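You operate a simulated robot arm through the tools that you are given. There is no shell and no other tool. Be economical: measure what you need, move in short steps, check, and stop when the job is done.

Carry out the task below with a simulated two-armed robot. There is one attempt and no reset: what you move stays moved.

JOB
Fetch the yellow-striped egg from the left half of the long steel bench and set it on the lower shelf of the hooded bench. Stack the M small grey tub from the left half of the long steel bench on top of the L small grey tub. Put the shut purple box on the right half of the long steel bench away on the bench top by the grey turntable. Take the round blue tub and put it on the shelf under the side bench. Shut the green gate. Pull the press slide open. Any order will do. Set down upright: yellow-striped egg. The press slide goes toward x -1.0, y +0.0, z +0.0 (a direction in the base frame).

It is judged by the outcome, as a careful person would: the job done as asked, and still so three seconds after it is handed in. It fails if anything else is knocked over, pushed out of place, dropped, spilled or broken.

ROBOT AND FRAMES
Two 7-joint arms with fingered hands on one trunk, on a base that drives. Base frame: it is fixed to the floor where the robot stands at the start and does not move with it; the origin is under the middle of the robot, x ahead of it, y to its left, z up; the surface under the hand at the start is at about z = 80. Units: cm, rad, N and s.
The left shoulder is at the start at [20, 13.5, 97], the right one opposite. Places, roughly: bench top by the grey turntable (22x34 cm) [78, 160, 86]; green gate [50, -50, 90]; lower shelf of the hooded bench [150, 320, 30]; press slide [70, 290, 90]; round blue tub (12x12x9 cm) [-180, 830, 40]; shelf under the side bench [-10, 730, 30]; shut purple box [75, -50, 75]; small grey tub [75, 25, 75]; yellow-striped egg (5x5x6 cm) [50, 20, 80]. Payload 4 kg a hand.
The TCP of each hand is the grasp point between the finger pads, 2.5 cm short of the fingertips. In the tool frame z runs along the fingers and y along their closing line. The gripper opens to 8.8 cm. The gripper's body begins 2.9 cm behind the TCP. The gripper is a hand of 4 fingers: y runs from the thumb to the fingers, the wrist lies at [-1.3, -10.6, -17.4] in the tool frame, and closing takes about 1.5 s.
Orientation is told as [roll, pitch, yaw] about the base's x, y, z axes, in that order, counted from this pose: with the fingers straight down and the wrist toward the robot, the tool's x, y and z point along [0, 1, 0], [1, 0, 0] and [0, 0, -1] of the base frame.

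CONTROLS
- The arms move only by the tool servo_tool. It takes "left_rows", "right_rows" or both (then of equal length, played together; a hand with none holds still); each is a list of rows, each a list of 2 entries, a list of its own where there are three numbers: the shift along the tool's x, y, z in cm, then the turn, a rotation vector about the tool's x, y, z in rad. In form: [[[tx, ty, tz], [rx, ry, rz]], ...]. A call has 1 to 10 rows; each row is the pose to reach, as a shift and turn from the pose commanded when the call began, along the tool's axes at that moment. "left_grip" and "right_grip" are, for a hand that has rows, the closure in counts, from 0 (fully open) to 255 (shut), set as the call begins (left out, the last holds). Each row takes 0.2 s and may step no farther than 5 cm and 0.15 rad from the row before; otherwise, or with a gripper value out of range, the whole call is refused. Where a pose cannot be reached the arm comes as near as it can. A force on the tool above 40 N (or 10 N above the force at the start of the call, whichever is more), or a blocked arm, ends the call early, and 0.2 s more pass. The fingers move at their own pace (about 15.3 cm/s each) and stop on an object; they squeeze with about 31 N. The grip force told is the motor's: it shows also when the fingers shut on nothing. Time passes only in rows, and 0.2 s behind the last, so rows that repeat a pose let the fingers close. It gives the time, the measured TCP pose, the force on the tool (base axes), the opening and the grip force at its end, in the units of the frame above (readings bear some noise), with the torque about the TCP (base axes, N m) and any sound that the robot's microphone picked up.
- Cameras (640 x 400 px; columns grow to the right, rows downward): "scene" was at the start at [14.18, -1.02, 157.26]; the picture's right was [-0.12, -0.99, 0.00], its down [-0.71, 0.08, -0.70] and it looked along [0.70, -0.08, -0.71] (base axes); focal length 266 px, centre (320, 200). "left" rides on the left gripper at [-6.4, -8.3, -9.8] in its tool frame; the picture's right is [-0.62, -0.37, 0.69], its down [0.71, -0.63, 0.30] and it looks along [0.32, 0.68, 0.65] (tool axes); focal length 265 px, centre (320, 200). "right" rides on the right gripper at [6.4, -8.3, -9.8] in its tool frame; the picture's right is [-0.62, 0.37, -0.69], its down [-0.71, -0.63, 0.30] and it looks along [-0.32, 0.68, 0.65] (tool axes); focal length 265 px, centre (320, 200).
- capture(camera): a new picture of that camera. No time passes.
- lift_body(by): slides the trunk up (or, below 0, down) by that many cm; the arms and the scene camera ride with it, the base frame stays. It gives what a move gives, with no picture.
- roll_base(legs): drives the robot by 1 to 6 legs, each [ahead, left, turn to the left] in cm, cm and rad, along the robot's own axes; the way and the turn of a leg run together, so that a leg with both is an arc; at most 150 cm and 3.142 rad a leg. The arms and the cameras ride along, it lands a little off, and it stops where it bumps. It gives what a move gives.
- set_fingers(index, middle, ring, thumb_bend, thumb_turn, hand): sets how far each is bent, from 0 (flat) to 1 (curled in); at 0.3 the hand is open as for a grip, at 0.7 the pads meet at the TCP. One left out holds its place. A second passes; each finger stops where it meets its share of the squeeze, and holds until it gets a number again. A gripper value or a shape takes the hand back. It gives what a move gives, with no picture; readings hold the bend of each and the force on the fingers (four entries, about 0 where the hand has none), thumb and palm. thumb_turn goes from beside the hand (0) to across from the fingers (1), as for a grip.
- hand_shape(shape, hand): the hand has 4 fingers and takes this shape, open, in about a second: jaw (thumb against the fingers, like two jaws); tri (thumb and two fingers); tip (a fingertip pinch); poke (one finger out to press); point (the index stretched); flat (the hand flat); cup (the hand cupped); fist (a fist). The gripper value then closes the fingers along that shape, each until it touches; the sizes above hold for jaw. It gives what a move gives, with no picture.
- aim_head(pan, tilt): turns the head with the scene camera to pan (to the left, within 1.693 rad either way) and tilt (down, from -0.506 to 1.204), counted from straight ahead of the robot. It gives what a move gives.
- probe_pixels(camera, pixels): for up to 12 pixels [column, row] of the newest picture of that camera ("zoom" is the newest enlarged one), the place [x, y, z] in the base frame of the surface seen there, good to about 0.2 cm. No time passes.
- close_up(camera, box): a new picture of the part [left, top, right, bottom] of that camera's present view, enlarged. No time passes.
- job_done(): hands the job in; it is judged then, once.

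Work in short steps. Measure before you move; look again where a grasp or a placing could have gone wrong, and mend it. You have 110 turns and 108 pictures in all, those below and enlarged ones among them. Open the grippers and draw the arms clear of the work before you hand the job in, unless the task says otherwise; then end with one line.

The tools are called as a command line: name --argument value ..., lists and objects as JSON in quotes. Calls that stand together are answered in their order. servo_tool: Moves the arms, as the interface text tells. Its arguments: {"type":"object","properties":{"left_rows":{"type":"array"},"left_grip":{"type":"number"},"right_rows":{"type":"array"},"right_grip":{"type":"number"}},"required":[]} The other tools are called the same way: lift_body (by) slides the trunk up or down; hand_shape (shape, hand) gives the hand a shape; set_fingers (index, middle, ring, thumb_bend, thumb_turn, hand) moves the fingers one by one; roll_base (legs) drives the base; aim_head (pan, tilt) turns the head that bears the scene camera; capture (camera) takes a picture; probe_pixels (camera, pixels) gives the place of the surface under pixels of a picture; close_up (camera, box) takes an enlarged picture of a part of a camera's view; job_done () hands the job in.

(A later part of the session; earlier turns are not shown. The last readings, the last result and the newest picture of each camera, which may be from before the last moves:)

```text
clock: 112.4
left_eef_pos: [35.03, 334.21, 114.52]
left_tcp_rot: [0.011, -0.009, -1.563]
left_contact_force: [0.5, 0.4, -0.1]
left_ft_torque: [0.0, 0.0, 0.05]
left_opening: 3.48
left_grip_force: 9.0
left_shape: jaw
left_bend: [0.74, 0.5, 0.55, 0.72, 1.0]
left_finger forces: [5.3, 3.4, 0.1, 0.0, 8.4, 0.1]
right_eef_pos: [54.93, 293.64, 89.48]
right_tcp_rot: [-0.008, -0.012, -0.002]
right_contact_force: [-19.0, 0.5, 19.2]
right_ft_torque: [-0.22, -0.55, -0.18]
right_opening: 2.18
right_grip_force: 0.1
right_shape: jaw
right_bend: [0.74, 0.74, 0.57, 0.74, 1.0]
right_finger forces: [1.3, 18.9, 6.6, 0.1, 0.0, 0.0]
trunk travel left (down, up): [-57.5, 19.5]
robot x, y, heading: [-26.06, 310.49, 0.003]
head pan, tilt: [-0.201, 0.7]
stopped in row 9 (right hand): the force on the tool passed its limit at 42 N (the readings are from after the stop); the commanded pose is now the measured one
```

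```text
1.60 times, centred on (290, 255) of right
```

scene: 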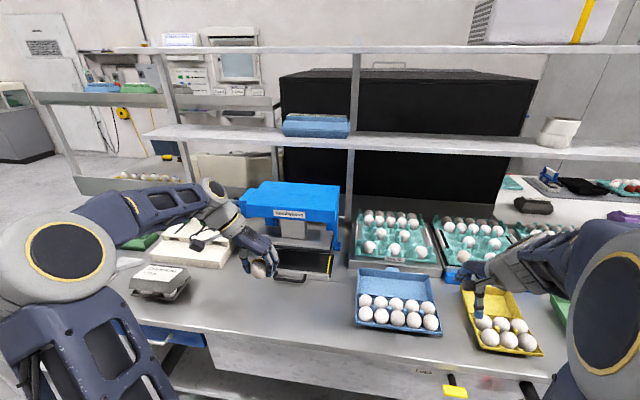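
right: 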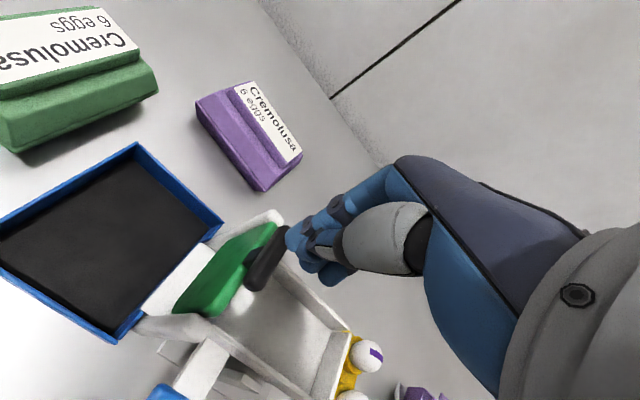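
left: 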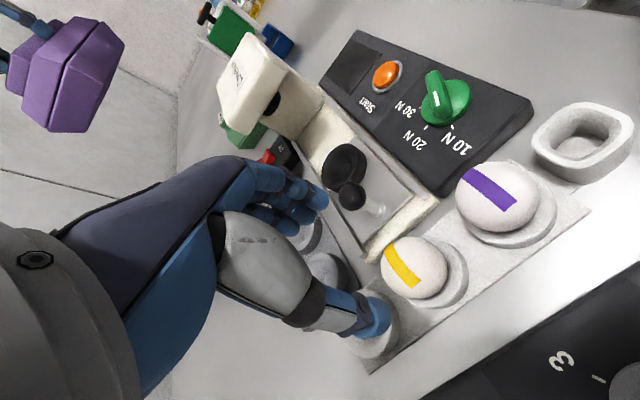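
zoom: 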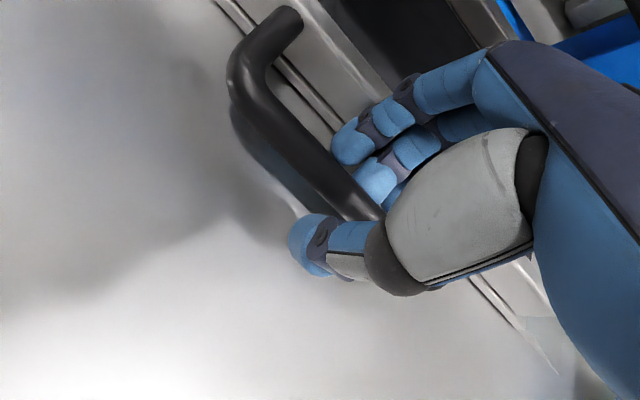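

Fingers are now behind the bar, thumb in front. Ease up slightly, close, then pull toward −x.

servo_tool --right_rows '[[[0, -0.3, -0.3], [0, 0, 0]], [[0, -0.3, -0.3], [0, 0, 0]]]'

servo_tool --right_rows '[[[0, 0, 0], [0, 0, 0]], [[0, 0, 0], [0, 0, 0]], [[0, 0, 0], [0, 0, 0]], [[0, 0, 0], [0, 0, 0]]]' --right_grip 255

servo_tool --right_rows '[[[0, -0.7, 0], [0, 0, 0]], [[0, -1.4, 0], [0, 0, 0]], [[0, -2.1, 0], [0, 0, 0]], [[0, -2.8, 0], [0, 0, 0]], [[0, -3.5, 0], [0, 0, 0]], [[0, -4.2, 0], [0, 0, 0]]]'

close_up --camera "scene" --box '[240, 140, 400, 260]'

```text
clock: 113.0
left_eef_pos: [35.24, 334.33, 114.56]
left_tcp_rot: [0.012, -0.008, -1.565]
left_contact_force: [-0.7, -0.6, -1.3]
left_ft_torque: [-0.01, 0.02, 0.01]
left_opening: 3.51
left_grip_force: 8.8
left_shape: jaw
left_bend: [0.74, 0.5, 0.55, 0.72, 1.0]
left_finger forces: [5.2, 3.5, 0.1, 0.0, 8.5, 0.1]
right_eef_pos: [54.57, 293.6, 89.59]
right_tcp_rot: [-0.006, -0.007, -0.002]
right_contact_force: [-8.1, 1.8, 0.9]
right_ft_torque: [-0.03, 0.01, -0.03]
right_opening: 2.24
right_grip_force: 0.1
right_shape: jaw
right_bend: [0.74, 0.61, 0.54, 0.74, 1.0]
right_finger forces: [0.0, 6.3, 1.0, 0.0, 0.0, 0.0]
trunk travel left (down, up): [-57.5, 19.5]
robot x, y, heading: [-26.76, 310.8, -0.001]
head pan, tilt: [-0.201, 0.7]
```

```text
clock: 114.0
left_eef_pos: [35.12, 334.23, 114.5]
left_tcp_rot: [0.01, -0.009, -1.562]
left_contact_force: [0.1, -0.4, -0.5]
left_ft_torque: [0.01, -0.05, -0.01]
left_opening: 3.51
left_grip_force: 9.3
left_shape: jaw
left_bend: [0.74, 0.5, 0.55, 0.72, 1.0]
left_finger forces: [5.3, 3.4, 0.0, 0.0, 8.5, 0.1]
right_eef_pos: [54.57, 293.48, 89.45]
right_tcp_rot: [-0.005, -0.004, -0.002]
right_contact_force: [-5.8, -0.4, -17.0]
right_ft_torque: [0.0, 0.08, 0.03]
right_opening: 0.45
right_grip_force: 31.3
right_shape: jaw
right_bend: [0.7, 0.73, 0.71, 0.72, 1.0]
right_finger forces: [17.0, 4.6, 3.0, 0.1, 30.8, 0.0]
trunk travel left (down, up): [-57.5, 19.5]
robot x, y, heading: [-26.79, 310.78, -0.001]
head pan, tilt: [-0.201, 0.7]
```

```text
clock: 115.4
left_eef_pos: [35.2, 334.19, 114.53]
left_tcp_rot: [0.01, -0.01, -1.564]
left_contact_force: [-0.7, -0.9, -0.5]
left_ft_torque: [-0.01, -0.03, 0.0]
left_opening: 3.51
left_grip_force: 9.0
left_shape: jaw
left_bend: [0.74, 0.5, 0.55, 0.72, 1.0]
left_finger forces: [5.3, 3.4, 0.0, 0.1, 8.5, 0.1]
right_eef_pos: [50.44, 293.56, 89.5]
right_tcp_rot: [-0.007, -0.006, -0.003]
right_contact_force: [0.0, -4.2, -26.2]
right_ft_torque: [-0.07, -0.05, 0.06]
right_opening: 0.39
right_grip_force: 30.9
right_shape: jaw
right_bend: [0.7, 0.72, 0.66, 0.72, 1.0]
right_finger forces: [20.2, 5.6, 4.0, 0.0, 30.7, 0.0]
trunk travel left (down, up): [-57.5, 19.5]
robot x, y, heading: [-26.3, 310.47, 0.002]
head pan, tilt: [-0.201, 0.7]
```

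```text
3.33 times, centred on (320, 200) of scene
```

zoom: 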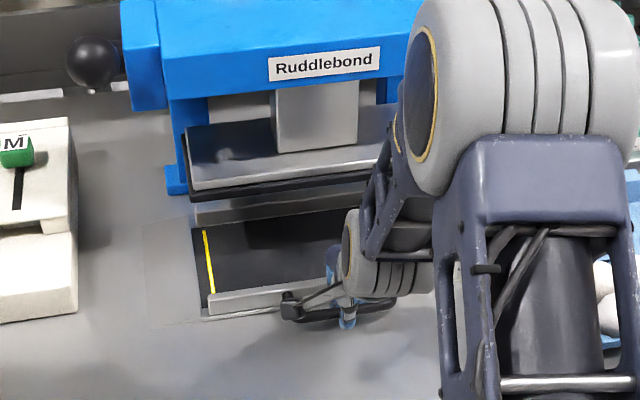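

The slide came 4 cm. Continue pulling.

servo_tool --right_rows '[[[0, -0.8, 0.2], [0, 0, 0]], [[0, -1.6, 0.3], [0, 0, 0]], [[0, -2.4, 0.3], [0, 0, 0]], [[0, -3.2, 0.3], [0, 0, 0]], [[0, -4, 0.3], [0, 0, 0]], [[0, -4.8, 0.3], [0, 0, 0]], [[0, -5.6, 0.3], [0, 0, 0]], [[0, -6.4, 0.3], [0, 0, 0]], [[0, -7.2, 0.3], [0, 0, 0]], [[0, -8, 0.3], [0, 0, 0]]]'

```text
clock: 117.6
left_eef_pos: [35.16, 334.21, 114.53]
left_tcp_rot: [0.011, -0.009, -1.565]
left_contact_force: [-0.5, 0.3, -0.5]
left_ft_torque: [-0.01, 0.0, -0.05]
left_opening: 3.52
left_grip_force: 8.8
left_shape: jaw
left_bend: [0.74, 0.5, 0.55, 0.72, 1.0]
left_finger forces: [5.2, 3.4, 0.1, 0.1, 8.5, 0.1]
right_eef_pos: [42.45, 293.6, 89.22]
right_tcp_rot: [-0.009, -0.009, -0.004]
right_contact_force: [0.9, -5.8, -2.5]
right_ft_torque: [-0.06, -0.01, 0.02]
right_opening: 0.47
right_grip_force: 30.8
right_shape: jaw
right_bend: [0.7, 0.73, 0.71, 0.74, 1.0]
right_finger forces: [17.0, 3.5, 2.7, 0.0, 26.0, 0.0]
trunk travel left (down, up): [-57.5, 19.5]
robot x, y, heading: [-26.39, 310.98, -0.004]
head pan, tilt: [-0.201, 0.7]
```

servo_tool --right_rows '[[[0, -0.8, 0], [0, 0, 0]], [[0, -1.6, 0], [0, 0, 0]], [[0, -2.4, 0], [0, 0, 0]], [[0, -3.2, 0], [0, 0, 0]], [[0, -4, 0], [0, 0, 0]], [[0, -4.8, 0], [0, 0, 0]], [[0, -5.6, 0], [0, 0, 0]], [[0, -6.4, 0], [0, 0, 0]]]'

close_up --camera "scene" --box '[240, 140, 400, 260]'

```text
clock: 119.4
left_eef_pos: [35.2, 334.11, 114.58]
left_tcp_rot: [0.011, -0.009, -1.563]
left_contact_force: [-0.6, 0.3, -0.6]
left_ft_torque: [0.0, 0.02, 0.0]
left_opening: 3.49
left_grip_force: 9.0
left_shape: jaw
left_bend: [0.74, 0.5, 0.55, 0.72, 1.0]
left_finger forces: [5.2, 3.4, 0.0, 0.0, 8.5, 0.0]
right_eef_pos: [36.1, 293.61, 89.08]
right_tcp_rot: [-0.008, -0.009, -0.002]
right_contact_force: [-1.0, -5.0, -2.1]
right_ft_torque: [0.01, -0.03, -0.04]
right_opening: 0.5
right_grip_force: 31.0
right_shape: jaw
right_bend: [0.7, 0.73, 0.71, 0.74, 1.0]
right_finger forces: [17.3, 3.1, 2.6, 0.0, 25.5, 0.1]
trunk travel left (down, up): [-57.5, 19.5]
robot x, y, heading: [-26.3, 311.15, -0.001]
head pan, tilt: [-0.201, 0.7]
```

```text
3.33 times, centred on (320, 200) of scene
```

zoom: 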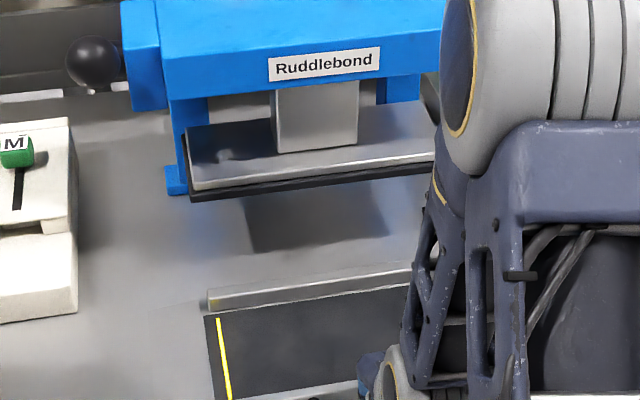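

The tray has come 18.5 cm with no stop felt yet. I gently try 3 cm more to find its end.

servo_tool --right_rows '[[[0, -0.5, 0], [0, 0, 0]], [[0, -1, 0], [0, 0, 0]], [[0, -1.5, 0], [0, 0, 0]], [[0, -2, 0], [0, 0, 0]], [[0, -2.5, 0], [0, 0, 0]], [[0, -3, 0], [0, 0, 0]], [[0, -3, 0], [0, 0, 0]]]'

aim_head --pan -0.2 --tilt 1.0

capture --camera "scene"

```text
clock: 121.0
left_eef_pos: [35.35, 334.17, 114.51]
left_tcp_rot: [0.011, -0.008, -1.563]
left_contact_force: [-0.2, -0.4, -0.6]
left_ft_torque: [-0.01, 0.02, -0.02]
left_opening: 3.48
left_grip_force: 8.6
left_shape: jaw
left_bend: [0.74, 0.5, 0.55, 0.72, 1.0]
left_finger forces: [5.2, 3.4, 0.0, 0.0, 8.5, 0.0]
right_eef_pos: [33.56, 293.59, 89.14]
right_tcp_rot: [-0.007, -0.014, -0.001]
right_contact_force: [35.8, -1.6, -16.4]
right_ft_torque: [0.09, -0.36, 0.0]
right_opening: 0.41
right_grip_force: 30.8
right_shape: jaw
right_bend: [0.64, 0.62, 0.57, 0.75, 1.0]
right_finger forces: [30.6, 7.5, 5.0, 0.0, 21.0, 0.0]
trunk travel left (down, up): [-57.5, 19.5]
robot x, y, heading: [-26.48, 310.49, 0.004]
head pan, tilt: [-0.201, 0.7]
```

```text
clock: 121.8
left_eef_pos: [35.16, 334.25, 114.51]
left_tcp_rot: [0.012, -0.008, -1.564]
left_contact_force: [0.2, -0.3, -0.4]
left_ft_torque: [-0.02, 0.0, -0.01]
left_opening: 3.5
left_grip_force: 8.7
left_shape: jaw
left_bend: [0.74, 0.5, 0.55, 0.72, 1.0]
left_finger forces: [5.2, 3.4, 0.0, 0.0, 8.5, 0.0]
right_eef_pos: [33.36, 293.48, 89.14]
right_tcp_rot: [-0.007, -0.017, -0.001]
right_contact_force: [36.2, 0.5, -15.6]
right_ft_torque: [0.12, -0.31, -0.02]
right_opening: 0.38
right_grip_force: 31.5
right_shape: jaw
right_bend: [0.63, 0.62, 0.57, 0.75, 1.0]
right_finger forces: [31.1, 7.7, 4.8, 0.1, 20.8, 0.0]
trunk travel left (down, up): [-57.5, 19.5]
robot x, y, heading: [-26.72, 310.58, 0.001]
head pan, tilt: [-0.201, 1.0]
```

```text
39 pictures are left
```

scene: 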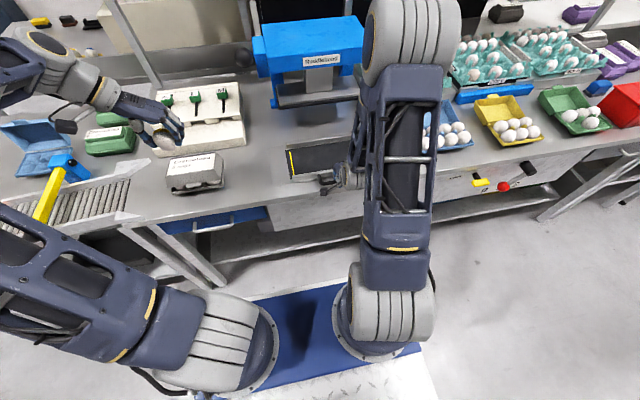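

Stop reached (36 N), slide fully open. I relax, open slightly (2.6 cm) and lift out.

servo_tool --right_rows '[[[0, 0.5, 0.1], [0, 0, 0]], [[0, 0.5, 0.1], [0, 0, 0]]]'

servo_tool --right_rows '[[[0, 0, 0], [0, 0, 0]], [[0, 0, 0], [0, 0, 0]], [[0, 0, 0], [0, 0, 0]], [[0, 0, -1], [0, 0, 0]], [[0, 0, -3], [0, 0, 0]], [[0, 0, -7], [0, 0, 0]], [[0, 0, -12], [0, 0, 0]], [[0, 0, -17], [0, 0, 0]], [[0, 0, -22], [0, 0, 0]]]' --right_grip 182

roll_base --legs '[[-5, 60, 0]]'

aim_head --pan 0.0 --tilt 0.5

capture --camera "scene"

```text
clock: 122.4
left_eef_pos: [35.11, 334.24, 114.57]
left_tcp_rot: [0.011, -0.008, -1.564]
left_contact_force: [-0.7, -0.4, 0.7]
left_ft_torque: [-0.04, -0.04, -0.01]
left_opening: 3.51
left_grip_force: 9.0
left_shape: jaw
left_bend: [0.74, 0.5, 0.55, 0.72, 1.0]
left_finger forces: [5.1, 3.3, 0.1, 0.0, 8.5, 0.1]
right_eef_pos: [33.64, 293.57, 89.0]
right_tcp_rot: [-0.009, -0.01, -0.001]
right_contact_force: [19.1, -0.9, 1.9]
right_ft_torque: [0.06, -0.31, -0.02]
right_opening: 0.38
right_grip_force: 30.6
right_shape: jaw
right_bend: [0.65, 0.64, 0.58, 0.75, 1.0]
right_finger forces: [25.3, 5.0, 2.8, 0.1, 22.0, 0.1]
trunk travel left (down, up): [-57.5, 19.5]
robot x, y, heading: [-26.59, 310.76, 0.0]
head pan, tilt: [-0.201, 1.0]
```

```text
clock: 124.6
left_eef_pos: [35.15, 334.27, 114.65]
left_tcp_rot: [0.01, -0.01, -1.564]
left_contact_force: [-0.1, 0.6, -1.3]
left_ft_torque: [-0.05, -0.02, 0.0]
left_opening: 3.48
left_grip_force: 9.1
left_shape: jaw
left_bend: [0.74, 0.5, 0.55, 0.72, 1.0]
left_finger forces: [5.2, 3.4, 0.0, 0.0, 8.6, 0.0]
right_eef_pos: [33.55, 297.78, 109.9]
right_tcp_rot: [-0.015, 0.022, 0.097]
right_contact_force: [-0.6, 0.3, 0.5]
right_ft_torque: [-0.03, 0.02, -0.01]
right_opening: 2.51
right_grip_force: 0.1
right_shape: jaw
right_bend: [0.74, 0.54, 0.52, 0.74, 1.0]
right_finger forces: [0.1, 0.0, 0.0, 0.0, 0.1, 0.0]
trunk travel left (down, up): [-57.5, 19.5]
robot x, y, heading: [-26.56, 310.61, 0.007]
head pan, tilt: [-0.201, 1.0]
stopped in row 9 (right hand): the arm was blocked; the commanded pose is now the measured one
```

```text
clock: 128.0
left_eef_pos: [29.93, 394.99, 114.52]
left_tcp_rot: [0.01, -0.009, -1.561]
left_contact_force: [0.7, -0.2, -1.0]
left_ft_torque: [0.02, 0.03, 0.0]
left_opening: 3.5
left_grip_force: 9.2
left_shape: jaw
left_bend: [0.74, 0.5, 0.55, 0.72, 1.0]
left_finger forces: [5.2, 3.4, 0.1, 0.0, 8.4, 0.1]
right_eef_pos: [28.43, 358.52, 109.92]
right_tcp_rot: [-0.012, 0.022, 0.099]
right_contact_force: [0.1, 0.1, 0.4]
right_ft_torque: [0.0, 0.07, -0.02]
right_opening: 2.53
right_grip_force: 0.1
right_shape: jaw
right_bend: [0.74, 0.54, 0.52, 0.74, 1.0]
right_finger forces: [0.0, 0.1, 0.0, 0.1, 0.0, 0.0]
trunk travel left (down, up): [-57.5, 19.5]
robot x, y, heading: [-31.59, 371.24, -0.0]
head pan, tilt: [-0.201, 1.0]
```

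```text
clock: 128.9
left_eef_pos: [30.03, 394.93, 114.52]
left_tcp_rot: [0.01, -0.009, -1.561]
left_contact_force: [-0.6, -0.7, -1.0]
left_ft_torque: [0.02, 0.01, 0.02]
left_opening: 3.5
left_grip_force: 9.5
left_shape: jaw
left_bend: [0.74, 0.5, 0.55, 0.72, 1.0]
left_finger forces: [5.2, 3.4, 0.0, 0.1, 8.5, 0.0]
right_eef_pos: [28.31, 358.6, 109.79]
right_tcp_rot: [-0.014, 0.021, 0.098]
right_contact_force: [-1.3, 0.0, 0.3]
right_ft_torque: [-0.01, -0.02, 0.0]
right_opening: 2.51
right_grip_force: 0.1
right_shape: jaw
right_bend: [0.74, 0.54, 0.52, 0.74, 1.0]
right_finger forces: [0.0, 0.0, 0.0, 0.1, 0.1, 0.0]
trunk travel left (down, up): [-57.5, 19.5]
robot x, y, heading: [-31.39, 371.14, 0.002]
head pan, tilt: [0.0, 0.499]
```

```text
38 pictures are left
```

scene: 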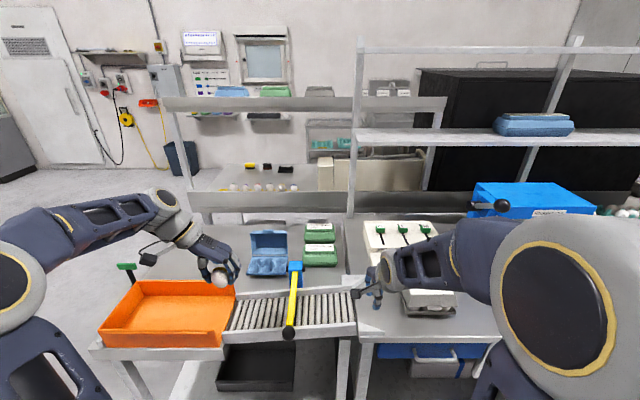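

The bench row ends left of the orange tray. I drive past it and look toward the area behind.

probe_pixels --camera "scene" --pixels '[[95, 345], [110, 320], [205, 205], [240, 172], [370, 170], [400, 90], [325, 175], [60, 190], [20, 150], [180, 150], [440, 170], [330, 205]]'

roll_base --legs '[[0, 105, 0]]'

aim_head --pan -0.5 --tilt 0.5

capture --camera "scene"

```text
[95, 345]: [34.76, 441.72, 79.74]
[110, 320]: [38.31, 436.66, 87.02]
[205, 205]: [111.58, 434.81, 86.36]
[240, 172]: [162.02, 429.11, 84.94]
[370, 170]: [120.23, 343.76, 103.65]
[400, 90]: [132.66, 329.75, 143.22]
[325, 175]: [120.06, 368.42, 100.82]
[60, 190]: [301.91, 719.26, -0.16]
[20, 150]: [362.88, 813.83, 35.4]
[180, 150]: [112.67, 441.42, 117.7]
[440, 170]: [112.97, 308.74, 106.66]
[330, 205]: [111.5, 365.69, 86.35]
```

```text
clock: 134.3
left_eef_pos: [28.52, 500.31, 114.53]
left_tcp_rot: [0.012, -0.009, -1.546]
left_contact_force: [-0.3, -0.6, -0.6]
left_ft_torque: [-0.01, 0.0, 0.0]
left_opening: 3.51
left_grip_force: 9.2
left_shape: jaw
left_bend: [0.74, 0.5, 0.55, 0.72, 1.0]
left_finger forces: [5.2, 3.4, 0.0, 0.0, 8.6, 0.0]
right_eef_pos: [27.59, 463.77, 109.96]
right_tcp_rot: [-0.015, 0.021, 0.112]
right_contact_force: [-0.1, -0.3, 0.2]
right_ft_torque: [0.0, 0.0, -0.02]
right_opening: 2.52
right_grip_force: 0.0
right_shape: jaw
right_bend: [0.74, 0.54, 0.52, 0.74, 1.0]
right_finger forces: [0.0, 0.0, 0.0, 0.1, 0.0, 0.0]
trunk travel left (down, up): [-57.5, 19.5]
robot x, y, heading: [-32.66, 475.81, 0.016]
head pan, tilt: [0.0, 0.499]
```

```text
clock: 135.2
left_eef_pos: [28.7, 500.34, 114.63]
left_tcp_rot: [0.01, -0.008, -1.545]
left_contact_force: [0.4, -0.4, -0.4]
left_ft_torque: [0.0, 0.0, 0.0]
left_opening: 3.53
left_grip_force: 8.8
left_shape: jaw
left_bend: [0.74, 0.5, 0.55, 0.72, 1.0]
left_finger forces: [5.2, 3.3, 0.0, 0.1, 8.4, 0.0]
right_eef_pos: [27.58, 463.85, 109.97]
right_tcp_rot: [-0.014, 0.023, 0.113]
right_contact_force: [-0.8, -0.5, -0.4]
right_ft_torque: [-0.01, 0.03, -0.01]
right_opening: 2.52
right_grip_force: 0.1
right_shape: jaw
right_bend: [0.74, 0.54, 0.52, 0.74, 1.0]
right_finger forces: [0.0, 0.0, 0.0, 0.0, 0.0, 0.1]
trunk travel left (down, up): [-57.5, 19.5]
robot x, y, heading: [-32.83, 475.88, 0.019]
head pan, tilt: [-0.499, 0.499]
```

```text
37 pictures are left
```

scene: 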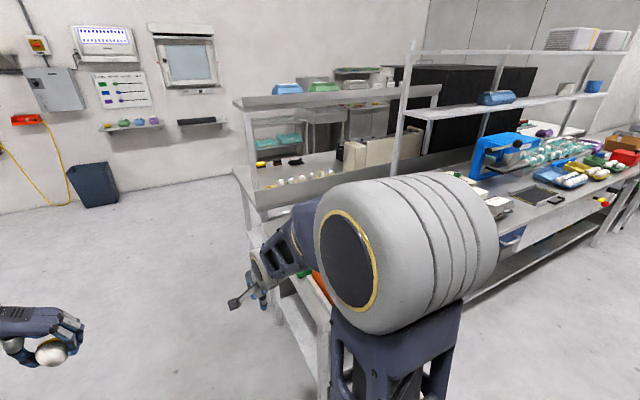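

The hooded bench stands back-to-back behind this one, so I go around its end: drive forward and look right.

roll_base --legs '[[0, 35, -0.019], [140, 0, 0], [95, 0, 0]]'

aim_head --pan -1.5 --tilt 0.5

capture --camera "scene"

```text
clock: 148.7
left_eef_pos: [264.92, 529.84, 114.56]
left_tcp_rot: [0.01, -0.008, -1.584]
left_contact_force: [0.3, -0.5, -0.7]
left_ft_torque: [-0.01, -0.01, -0.02]
left_opening: 3.51
left_grip_force: 8.8
left_shape: jaw
left_bend: [0.74, 0.5, 0.55, 0.72, 1.0]
left_finger forces: [5.3, 3.4, 0.1, 0.1, 8.5, 0.0]
right_eef_pos: [262.61, 493.49, 109.82]
right_tcp_rot: [-0.014, 0.022, 0.074]
right_contact_force: [-0.9, -0.6, 0.6]
right_ft_torque: [-0.02, 0.03, -0.01]
right_opening: 2.54
right_grip_force: 0.1
right_shape: jaw
right_bend: [0.74, 0.54, 0.52, 0.74, 1.0]
right_finger forces: [0.0, 0.0, 0.1, 0.1, 0.0, 0.0]
trunk travel left (down, up): [-57.5, 19.5]
robot x, y, heading: [203.35, 507.84, -0.024]
head pan, tilt: [-0.499, 0.499]
```

```text
clock: 150.0
left_eef_pos: [264.98, 529.89, 114.58]
left_tcp_rot: [0.011, -0.009, -1.585]
left_contact_force: [-0.1, 1.2, -0.5]
left_ft_torque: [0.0, 0.01, 0.01]
left_opening: 3.5
left_grip_force: 8.8
left_shape: jaw
left_bend: [0.74, 0.5, 0.55, 0.72, 1.0]
left_finger forces: [5.3, 3.4, 0.0, 0.1, 8.5, 0.0]
right_eef_pos: [262.55, 493.63, 109.78]
right_tcp_rot: [-0.015, 0.021, 0.073]
right_contact_force: [0.8, 0.0, 0.2]
right_ft_torque: [0.0, 0.04, -0.02]
right_opening: 2.52
right_grip_force: 0.2
right_shape: jaw
right_bend: [0.74, 0.54, 0.52, 0.74, 1.0]
right_finger forces: [0.1, 0.1, 0.0, 0.0, 0.1, 0.0]
trunk travel left (down, up): [-57.5, 19.5]
robot x, y, heading: [202.95, 507.71, -0.019]
head pan, tilt: [-1.499, 0.499]
```

```text
36 pictures are left
```

scene: 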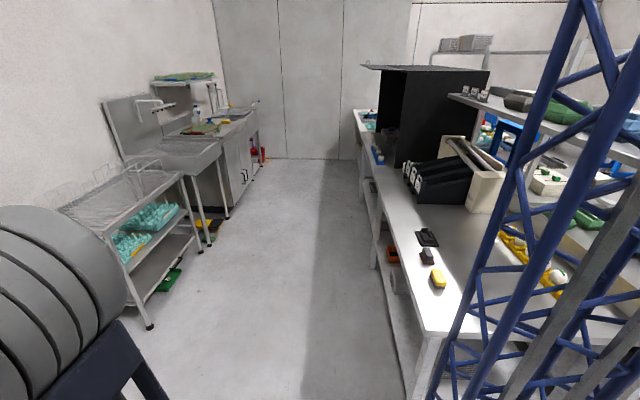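

Probe the aisle: bench front, shelf, sinks.

probe_pixels --camera "scene" --pixels '[[410, 270], [420, 335], [365, 160], [390, 255], [395, 285], [145, 325], [180, 250], [225, 210], [400, 380], [320, 300], [372, 190], [150, 210]]'

close_up --camera "scene" --box '[340, 110, 480, 330]'

```text
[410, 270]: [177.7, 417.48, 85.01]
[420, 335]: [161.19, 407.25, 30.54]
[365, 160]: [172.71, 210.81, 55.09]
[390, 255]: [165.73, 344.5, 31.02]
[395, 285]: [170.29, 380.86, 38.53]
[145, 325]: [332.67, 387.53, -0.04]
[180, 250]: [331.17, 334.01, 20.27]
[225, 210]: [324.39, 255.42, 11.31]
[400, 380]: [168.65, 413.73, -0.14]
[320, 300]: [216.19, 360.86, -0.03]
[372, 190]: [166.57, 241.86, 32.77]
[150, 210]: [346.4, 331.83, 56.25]
```

```text
1.82 times, centred on (410, 220) of scene
```

zoom: 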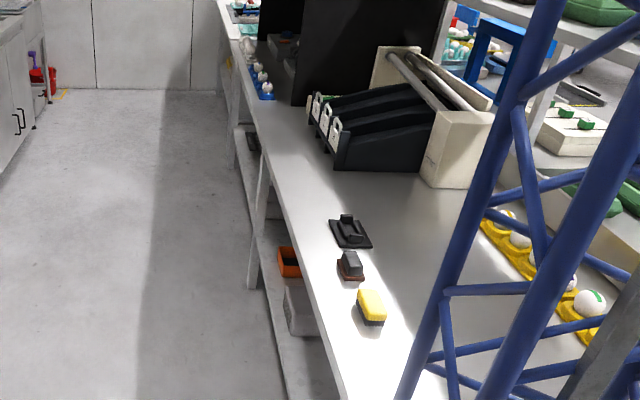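

Aisle spans x 178–325; the shelf is at z ≈30.5, front ≈ x 168. I turn around to face −x, then slide sideways into the aisle.

roll_base --legs '[[0, 15, 0], [0, 0, 1.58], [0, 0, 1.58], [-48, 0, 0], [0, 110, 0], [0, 60, 0]]'

aim_head --pan 0.25 --tilt 0.85

capture --camera "scene"

```text
clock: 169.8
left_eef_pos: [198.12, 327.56, 114.64]
left_tcp_rot: [0.012, -0.008, 1.619]
left_contact_force: [0.1, 0.6, -0.4]
left_ft_torque: [-0.01, 0.02, 0.02]
left_opening: 3.47
left_grip_force: 9.3
left_shape: jaw
left_bend: [0.74, 0.5, 0.55, 0.72, 1.0]
left_finger forces: [4.8, 3.4, 0.0, 0.0, 8.1, 0.0]
right_eef_pos: [198.26, 363.98, 110.03]
right_tcp_rot: [-0.013, 0.022, -3.006]
right_contact_force: [0.0, 0.4, 0.5]
right_ft_torque: [0.0, -0.02, 0.01]
right_opening: 2.51
right_grip_force: 0.2
right_shape: jaw
right_bend: [0.74, 0.54, 0.52, 0.74, 1.0]
right_finger forces: [0.0, 0.1, 0.1, 0.1, 0.0, 0.0]
trunk travel left (down, up): [-57.5, 19.5]
robot x, y, heading: [258.63, 353.55, -3.102]
head pan, tilt: [-1.499, 0.499]
```

```text
clock: 171.6
left_eef_pos: [198.18, 327.39, 114.63]
left_tcp_rot: [0.01, -0.008, 1.619]
left_contact_force: [-0.6, 0.4, -0.3]
left_ft_torque: [0.02, -0.01, -0.02]
left_opening: 3.47
left_grip_force: 9.6
left_shape: jaw
left_bend: [0.74, 0.5, 0.55, 0.72, 1.0]
left_finger forces: [4.7, 3.5, 0.0, 0.1, 8.1, 0.0]
right_eef_pos: [198.25, 364.02, 109.85]
right_tcp_rot: [-0.014, 0.021, -3.005]
right_contact_force: [-0.2, 0.4, 0.5]
right_ft_torque: [0.02, 0.02, 0.01]
right_opening: 2.52
right_grip_force: 0.0
right_shape: jaw
right_bend: [0.74, 0.54, 0.52, 0.74, 1.0]
right_finger forces: [0.1, 0.1, 0.1, 0.1, 0.1, 0.1]
trunk travel left (down, up): [-57.5, 19.5]
robot x, y, heading: [258.86, 353.41, -3.101]
head pan, tilt: [0.25, 0.85]
```

```text
34 pictures are left
```

scene: 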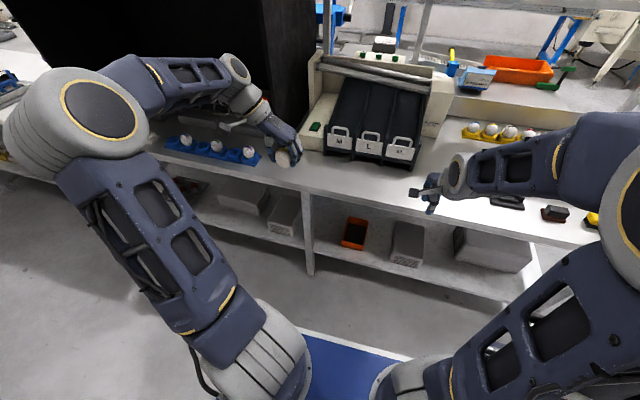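

Items stand on the shelf. I lower the trunk 45 cm to see under the top and to bring the arm to shelf level.

lift_body --by -45

aim_head --pan 0.3 --tilt 0.7

capture --camera "scene"

```text
refused: -45 is not a number from -40 to 40
```

```text
clock: 172.3
left_eef_pos: [198.03, 327.52, 114.55]
left_tcp_rot: [0.01, -0.009, 1.619]
left_contact_force: [-0.5, 0.1, -0.9]
left_ft_torque: [-0.02, -0.01, 0.0]
left_opening: 3.47
left_grip_force: 8.6
left_shape: jaw
left_bend: [0.74, 0.5, 0.55, 0.72, 1.0]
left_finger forces: [4.7, 3.4, 0.0, 0.0, 8.1, 0.1]
right_eef_pos: [198.24, 364.0, 109.81]
right_tcp_rot: [-0.014, 0.021, -3.004]
right_contact_force: [-0.1, 0.3, -0.7]
right_ft_torque: [-0.04, -0.01, -0.01]
right_opening: 2.54
right_grip_force: 0.0
right_shape: jaw
right_bend: [0.74, 0.54, 0.52, 0.74, 1.0]
right_finger forces: [0.0, 0.0, 0.1, 0.0, 0.0, 0.0]
trunk travel left (down, up): [-57.5, 19.5]
robot x, y, heading: [258.61, 353.26, -3.102]
head pan, tilt: [0.3, 0.7]
```

```text
33 pictures are left
```

scene: 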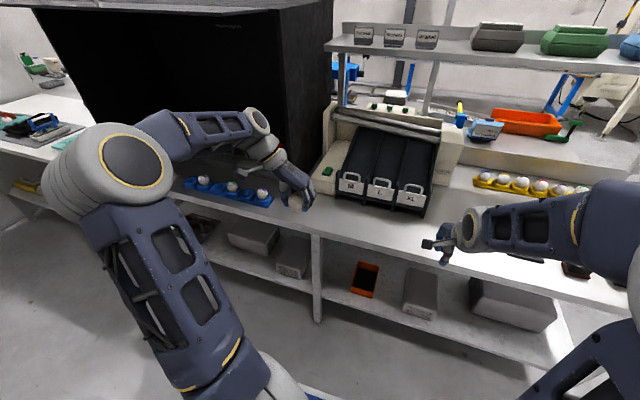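

lift_body --by -40

aim_head --pan 0.15 --tilt 0.7

capture --camera "scene"

```text
clock: 176.2
left_eef_pos: [198.14, 327.51, 74.54]
left_tcp_rot: [0.01, -0.008, 1.62]
left_contact_force: [-0.1, -0.7, -0.7]
left_ft_torque: [0.0, -0.01, 0.0]
left_opening: 3.48
left_grip_force: 9.0
left_shape: jaw
left_bend: [0.74, 0.5, 0.55, 0.72, 1.0]
left_finger forces: [4.8, 3.3, 0.0, 0.0, 8.0, 0.1]
right_eef_pos: [198.26, 364.05, 69.82]
right_tcp_rot: [-0.012, 0.022, -3.005]
right_contact_force: [-0.3, 1.1, 0.3]
right_ft_torque: [0.0, -0.01, -0.01]
right_opening: 2.52
right_grip_force: 0.0
right_shape: jaw
right_bend: [0.74, 0.54, 0.52, 0.74, 1.0]
right_finger forces: [0.1, 0.1, 0.0, 0.0, 0.0, 0.1]
trunk travel left (down, up): [-17.5, 59.5]
robot x, y, heading: [258.59, 353.47, -3.103]
head pan, tilt: [0.3, 0.7]
```

```text
clock: 176.8
left_eef_pos: [198.11, 327.56, 74.65]
left_tcp_rot: [0.012, -0.008, 1.62]
left_contact_force: [0.0, 0.1, -0.1]
left_ft_torque: [-0.01, 0.0, 0.02]
left_opening: 3.45
left_grip_force: 9.0
left_shape: jaw
left_bend: [0.74, 0.5, 0.55, 0.72, 1.0]
left_finger forces: [4.8, 3.4, 0.0, 0.0, 8.0, 0.0]
right_eef_pos: [198.29, 364.05, 69.82]
right_tcp_rot: [-0.014, 0.02, -3.005]
right_contact_force: [-0.6, 0.7, 0.2]
right_ft_torque: [0.02, 0.02, -0.02]
right_opening: 2.51
right_grip_force: 0.0
right_shape: jaw
right_bend: [0.74, 0.54, 0.52, 0.74, 1.0]
right_finger forces: [0.0, 0.1, 0.0, 0.0, 0.0, 0.0]
trunk travel left (down, up): [-17.5, 59.5]
robot x, y, heading: [258.72, 353.25, -3.101]
head pan, tilt: [0.15, 0.7]
```

```text
32 pictures are left
```

scene: 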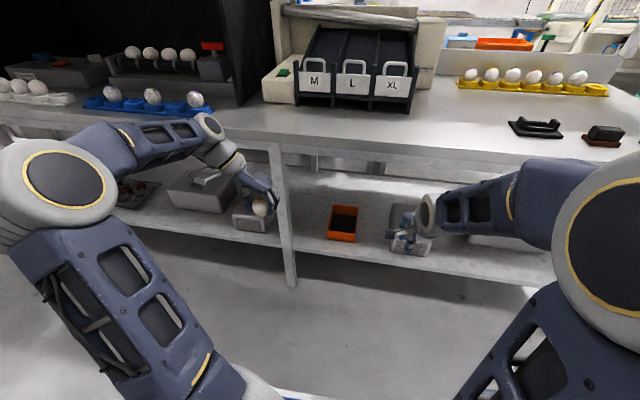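

Probe shelf free places and obstacles.

probe_pixels --camera "scene" --pixels '[[308, 225], [312, 200], [330, 238], [345, 215], [375, 235], [375, 200], [245, 225], [285, 200], [300, 245], [280, 140], [365, 190], [270, 215]]'

close_up --camera "scene" --box '[160, 150, 440, 290]'

```text
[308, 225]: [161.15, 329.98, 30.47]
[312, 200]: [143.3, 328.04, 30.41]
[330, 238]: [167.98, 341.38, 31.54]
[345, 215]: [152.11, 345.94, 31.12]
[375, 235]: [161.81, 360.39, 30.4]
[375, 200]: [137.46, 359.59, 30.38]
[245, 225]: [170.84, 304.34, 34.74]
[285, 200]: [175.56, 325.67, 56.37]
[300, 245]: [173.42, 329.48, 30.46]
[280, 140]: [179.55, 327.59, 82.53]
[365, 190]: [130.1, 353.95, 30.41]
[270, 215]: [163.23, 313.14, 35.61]
```

```text
2.29 times, centred on (300, 220) of scene
```

zoom: 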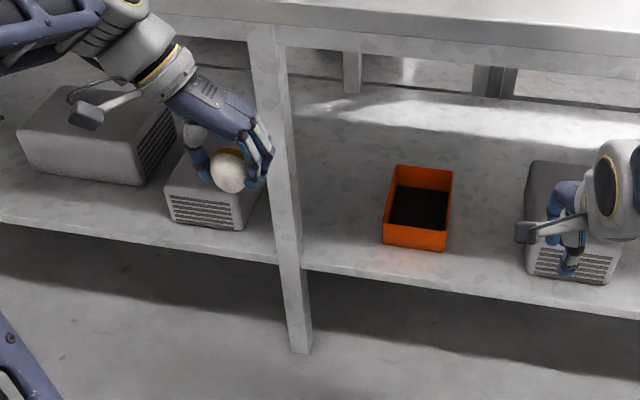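

Free spot right of the orange box: y ≈ 361, x ≈ 158 on shelf z 30.4, clear of the leg. I turn the egg hand so its wrist points to me, and raise the right hand out of the way.

servo_tool --left_rows '[[[0, 0, 0], [0, 0, -0.148]], [[0, 0, 0], [0, 0, -0.296]], [[0, 0, 0], [0, 0, -0.444]], [[0, 0, 0], [0, 0, -0.592]], [[0, 0, 0], [0, 0, -0.74]], [[0, 0, 0], [0, 0, -0.888]], [[0, 0, 0], [0, 0, -1.036]], [[0, 0, 0], [0, 0, -1.184]], [[0, 0, 0], [0, 0, -1.332]], [[0, 0, 0], [0, 0, -1.48]]]' --right_rows '[[[0, 0, -4], [0, 0, 0]], [[0, 0, -8], [0, 0, 0]], [[0, 0, -12], [0, 0, 0]], [[0, 0, -16], [0, 0, 0]], [[0, 0, -20], [0, 0, 0]], [[0, 0, -24], [0, 0, 0]], [[0, 0, -28], [0, 0, 0]], [[0, 0, -32], [0, 0, 0]], [[0, 0, -36], [0, 0, 0]], [[0, 0, -40], [0, 0, 0]]]'

lift_body --by -8

```text
clock: 179.1
left_eef_pos: [198.14, 327.46, 74.56]
left_tcp_rot: [-0.006, -0.013, 3.103]
left_contact_force: [-0.5, 0.6, -0.6]
left_ft_torque: [0.02, -0.03, -0.03]
left_opening: 3.46
left_grip_force: 8.8
left_shape: jaw
left_bend: [0.74, 0.5, 0.55, 0.72, 1.0]
left_finger forces: [4.8, 3.4, 0.1, 0.0, 8.1, 0.0]
right_eef_pos: [197.54, 363.26, 109.78]
right_tcp_rot: [-0.014, 0.024, -3.004]
right_contact_force: [0.6, 0.1, 0.3]
right_ft_torque: [0.01, -0.01, 0.02]
right_opening: 2.52
right_grip_force: 0.1
right_shape: jaw
right_bend: [0.74, 0.54, 0.52, 0.74, 1.0]
right_finger forces: [0.0, 0.1, 0.1, 0.1, 0.1, 0.0]
trunk travel left (down, up): [-17.5, 59.5]
robot x, y, heading: [258.98, 353.45, -3.098]
head pan, tilt: [0.15, 0.7]
```

```text
clock: 180.2
left_eef_pos: [198.19, 327.48, 66.59]
left_tcp_rot: [-0.009, -0.011, 3.1]
left_contact_force: [-0.7, -0.7, -0.4]
left_ft_torque: [-0.01, -0.01, -0.03]
left_opening: 3.49
left_grip_force: 9.2
left_shape: jaw
left_bend: [0.74, 0.5, 0.55, 0.72, 1.0]
left_finger forces: [4.9, 3.3, 0.1, 0.0, 8.1, 0.0]
right_eef_pos: [197.53, 363.38, 101.88]
right_tcp_rot: [-0.014, 0.02, -3.006]
right_contact_force: [-0.7, 0.5, 0.0]
right_ft_torque: [0.02, -0.02, 0.02]
right_opening: 2.53
right_grip_force: 0.0
right_shape: jaw
right_bend: [0.74, 0.54, 0.52, 0.74, 1.0]
right_finger forces: [0.1, 0.1, 0.0, 0.0, 0.1, 0.0]
trunk travel left (down, up): [-9.5, 67.5]
robot x, y, heading: [258.79, 353.83, -3.098]
head pan, tilt: [0.15, 0.7]
```

Lower the egg hand to z ≈43 in the aisle, then drive right 35 and forward 28 so it enters under the top at y ≈ 361.

servo_tool --left_rows '[[[0, 0, 4], [0, 0, 0]], [[0, 0, 8], [0, 0, 0]], [[0, 0, 12], [0, 0, 0]], [[0, 0, 16], [0, 0, 0]], [[0, 0, 20], [0, 0, 0]], [[0, 0, 23.5], [0, 0, 0]]]'

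roll_base --legs '[[0, -35, 0], [15, 0, 0]]'

aim_head --pan 0.35 --tilt 0.6

capture --camera "scene"

```text
clock: 181.6
left_eef_pos: [197.92, 327.59, 42.87]
left_tcp_rot: [-0.006, -0.013, 3.099]
left_contact_force: [0.3, -0.8, -0.8]
left_ft_torque: [0.0, 0.01, -0.01]
left_opening: 3.46
left_grip_force: 8.9
left_shape: jaw
left_bend: [0.74, 0.5, 0.55, 0.72, 1.0]
left_finger forces: [4.8, 3.4, 0.1, 0.1, 8.0, 0.0]
right_eef_pos: [197.57, 363.28, 101.92]
right_tcp_rot: [-0.014, 0.021, -3.004]
right_contact_force: [0.2, -0.6, -0.2]
right_ft_torque: [-0.03, 0.01, -0.02]
right_opening: 2.53
right_grip_force: 0.1
right_shape: jaw
right_bend: [0.74, 0.54, 0.52, 0.74, 1.0]
right_finger forces: [0.1, 0.1, 0.0, 0.0, 0.0, 0.2]
trunk travel left (down, up): [-9.5, 67.5]
robot x, y, heading: [258.87, 353.55, -3.098]
head pan, tilt: [0.15, 0.7]
```

```text
clock: 184.9
left_eef_pos: [181.23, 361.7, 42.9]
left_tcp_rot: [-0.007, -0.012, 3.105]
left_contact_force: [0.2, -1.0, -1.2]
left_ft_torque: [0.03, -0.01, -0.02]
left_opening: 3.5
left_grip_force: 9.5
left_shape: jaw
left_bend: [0.74, 0.5, 0.55, 0.72, 1.0]
left_finger forces: [4.8, 3.4, 0.1, 0.0, 8.2, 0.1]
right_eef_pos: [180.63, 397.46, 101.9]
right_tcp_rot: [-0.014, 0.021, -2.997]
right_contact_force: [1.2, -1.0, 0.1]
right_ft_torque: [-0.01, -0.02, 0.04]
right_opening: 2.53
right_grip_force: 0.2
right_shape: jaw
right_bend: [0.74, 0.54, 0.52, 0.74, 1.0]
right_finger forces: [0.1, 0.0, 0.0, 0.0, 0.0, 0.1]
trunk travel left (down, up): [-9.5, 67.5]
robot x, y, heading: [241.74, 388.06, -3.092]
head pan, tilt: [0.15, 0.7]
```

```text
clock: 185.6
left_eef_pos: [181.29, 361.63, 42.96]
left_tcp_rot: [-0.007, -0.013, 3.107]
left_contact_force: [-0.3, -0.4, -0.5]
left_ft_torque: [0.04, 0.01, -0.01]
left_opening: 3.48
left_grip_force: 8.5
left_shape: jaw
left_bend: [0.74, 0.5, 0.55, 0.72, 1.0]
left_finger forces: [4.8, 3.4, 0.1, 0.0, 8.1, 0.1]
right_eef_pos: [180.72, 397.51, 101.86]
right_tcp_rot: [-0.014, 0.022, -3.001]
right_contact_force: [-0.4, 0.4, 0.0]
right_ft_torque: [0.02, -0.02, 0.03]
right_opening: 2.54
right_grip_force: 0.2
right_shape: jaw
right_bend: [0.74, 0.54, 0.52, 0.74, 1.0]
right_finger forces: [0.1, 0.0, 0.1, 0.0, 0.1, 0.1]
trunk travel left (down, up): [-9.5, 67.5]
robot x, y, heading: [241.84, 388.31, -3.093]
head pan, tilt: [0.351, 0.6]
```

```text
30 pictures are left
```

scene: 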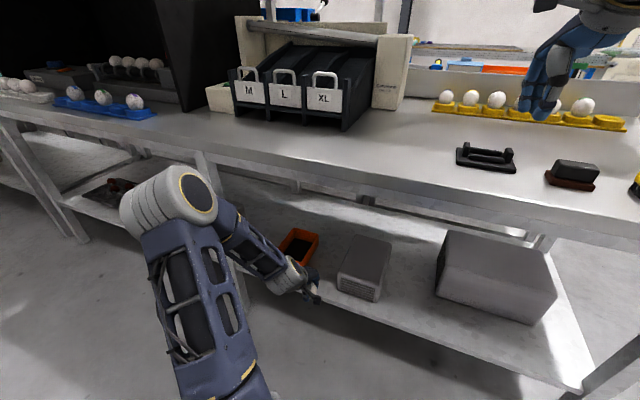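

Probe the gap between orange box and grey box.

probe_pixels --camera "scene" --pixels '[[316, 240], [340, 278], [350, 245], [330, 240], [335, 250], [300, 235], [545, 105], [500, 100]]'

capture --camera "left"

```text
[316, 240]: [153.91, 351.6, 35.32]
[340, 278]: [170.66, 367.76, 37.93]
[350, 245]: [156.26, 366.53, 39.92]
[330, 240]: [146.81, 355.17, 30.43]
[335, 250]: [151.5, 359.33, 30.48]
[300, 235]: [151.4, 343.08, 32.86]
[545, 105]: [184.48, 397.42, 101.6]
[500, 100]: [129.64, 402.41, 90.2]
```

```text
29 pictures are left
```

left: 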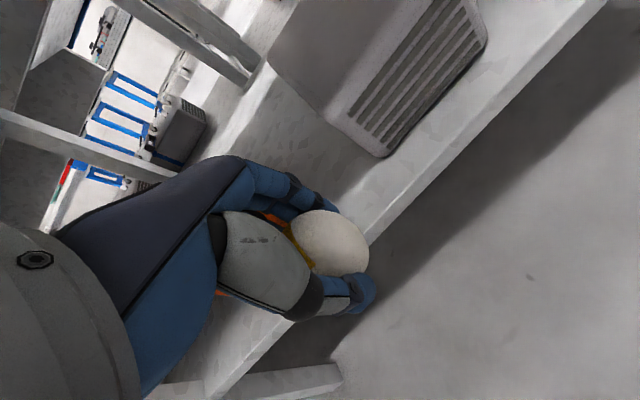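

Gap is y 351.6–366.8. I drive forward 13 and left 2, then extend the arm 8 cm.

roll_base --legs '[[13, 1.8, 0]]'

servo_tool --left_rows '[[[0, 2, 0], [0, 0, 0]], [[0, 4, 0], [0, 0, 0]], [[0, 6, 0], [0, 0, 0]], [[0, 8, 0], [0, 0, 0]], [[0, 8, 3], [0, 0, 0]], [[0, 8, 5.5], [0, 0, 0]], [[0, 8, 5.5], [0, 0, 0]]]'

close_up --camera "left" --box '[160, 100, 480, 380]'

close_up --camera "scene" --box '[180, 160, 400, 330]'

```text
clock: 186.9
left_eef_pos: [168.12, 359.23, 42.94]
left_tcp_rot: [-0.007, -0.013, 3.106]
left_contact_force: [0.9, 0.2, -0.4]
left_ft_torque: [0.01, -0.01, -0.01]
left_opening: 3.45
left_grip_force: 9.2
left_shape: jaw
left_bend: [0.74, 0.5, 0.55, 0.72, 1.0]
left_finger forces: [4.9, 3.3, 0.0, 0.1, 8.2, 0.0]
right_eef_pos: [167.56, 395.15, 101.86]
right_tcp_rot: [-0.013, 0.021, -2.998]
right_contact_force: [0.5, -0.3, 0.4]
right_ft_torque: [0.0, 0.01, 0.02]
right_opening: 2.5
right_grip_force: 0.1
right_shape: jaw
right_bend: [0.74, 0.54, 0.52, 0.74, 1.0]
right_finger forces: [0.1, 0.0, 0.1, 0.0, 0.0, 0.0]
trunk travel left (down, up): [-9.5, 67.5]
robot x, y, heading: [228.54, 385.58, -3.092]
head pan, tilt: [0.351, 0.6]
```

```text
clock: 188.5
left_eef_pos: [161.24, 357.8, 38.34]
left_tcp_rot: [-0.003, -0.022, 3.14]
left_contact_force: [0.3, 0.3, -0.2]
left_ft_torque: [0.0, 0.01, 0.02]
left_opening: 3.47
left_grip_force: 8.7
left_shape: jaw
left_bend: [0.74, 0.5, 0.55, 0.72, 1.0]
left_finger forces: [5.2, 3.5, 0.2, 0.0, 8.3, 0.1]
right_eef_pos: [168.49, 394.72, 102.23]
right_tcp_rot: [-0.016, 0.015, -2.993]
right_contact_force: [0.3, 0.4, -0.4]
right_ft_torque: [-0.03, 0.05, -0.06]
right_opening: 2.5
right_grip_force: 0.1
right_shape: jaw
right_bend: [0.74, 0.54, 0.52, 0.74, 1.0]
right_finger forces: [0.0, 0.0, 0.0, 0.0, 0.0, 0.1]
trunk travel left (down, up): [-9.5, 67.5]
robot x, y, heading: [229.2, 385.67, -3.089]
head pan, tilt: [0.351, 0.6]
```

```text
1.43 times, centred on (320, 240) of left
```

zoom: 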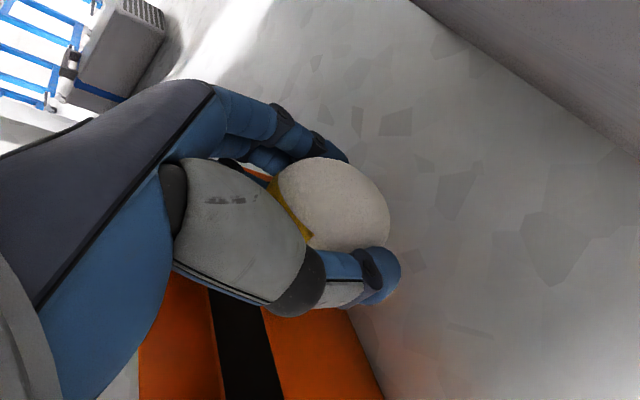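

```text
2.35 times, centred on (290, 245) of scene
```

zoom: 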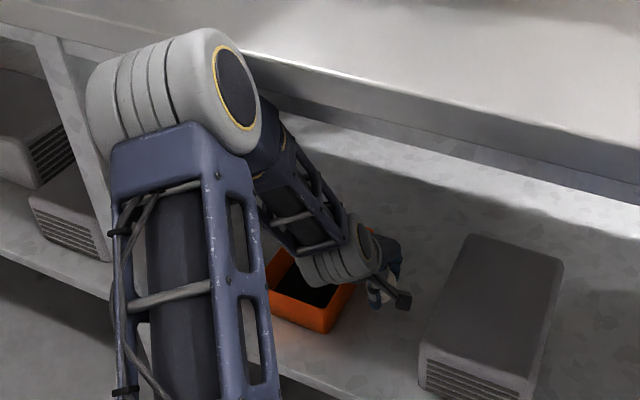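

Readings are off by ~1 cm: the elbow seems to touch the bench front. I back the base 5 cm so the egg goes at x ≈166 instead.

roll_base --legs '[[-5, 0, 0]]'

servo_tool --left_rows '[[[0, 0, 0.5], [0, 0, 0]], [[0, 0, 1], [0, 0, 0]], [[0, 0, 1], [0, 0, 0]]]'

close_up --camera "left" --box '[160, 100, 480, 380]'

```text
clock: 189.4
left_eef_pos: [165.16, 359.87, 37.58]
left_tcp_rot: [-0.007, -0.012, 3.105]
left_contact_force: [0.1, -0.6, -1.0]
left_ft_torque: [0.04, -0.04, -0.05]
left_opening: 3.46
left_grip_force: 9.1
left_shape: jaw
left_bend: [0.74, 0.5, 0.55, 0.72, 1.0]
left_finger forces: [5.1, 3.5, 0.2, 0.1, 8.5, 0.1]
right_eef_pos: [172.51, 395.32, 101.79]
right_tcp_rot: [-0.014, 0.021, -2.998]
right_contact_force: [0.0, -0.2, -0.7]
right_ft_torque: [0.02, -0.03, -0.01]
right_opening: 2.54
right_grip_force: 0.0
right_shape: jaw
right_bend: [0.74, 0.54, 0.52, 0.74, 1.0]
right_finger forces: [0.0, 0.0, 0.0, 0.0, 0.0, 0.0]
trunk travel left (down, up): [-9.5, 67.5]
robot x, y, heading: [233.73, 385.94, -3.096]
head pan, tilt: [0.351, 0.6]
```

```text
clock: 190.2
left_eef_pos: [165.08, 359.83, 36.54]
left_tcp_rot: [-0.007, -0.012, 3.104]
left_contact_force: [0.0, 0.5, 0.0]
left_ft_torque: [0.02, 0.03, 0.03]
left_opening: 3.48
left_grip_force: 8.9
left_shape: jaw
left_bend: [0.74, 0.5, 0.55, 0.72, 1.0]
left_finger forces: [5.1, 3.5, 0.2, 0.0, 8.3, 0.0]
right_eef_pos: [172.5, 395.43, 101.77]
right_tcp_rot: [-0.014, 0.021, -2.998]
right_contact_force: [-0.6, 0.5, -0.2]
right_ft_torque: [0.01, 0.04, 0.0]
right_opening: 2.56
right_grip_force: 0.0
right_shape: jaw
right_bend: [0.74, 0.54, 0.52, 0.74, 1.0]
right_finger forces: [0.0, 0.0, 0.0, 0.0, 0.1, 0.0]
trunk travel left (down, up): [-9.5, 67.5]
robot x, y, heading: [233.94, 386.1, -3.093]
head pan, tilt: [0.351, 0.6]
```

```text
1.43 times, centred on (320, 240) of left
```

zoom: 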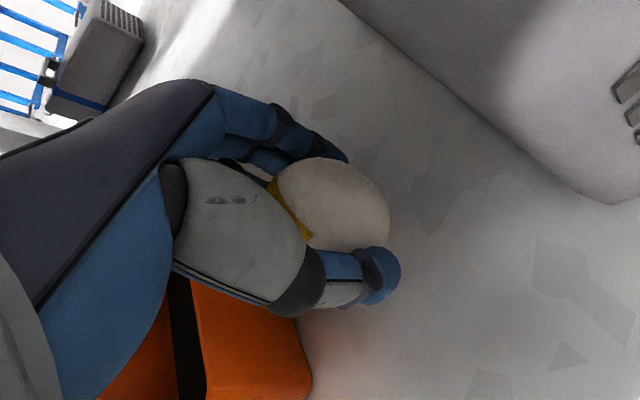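

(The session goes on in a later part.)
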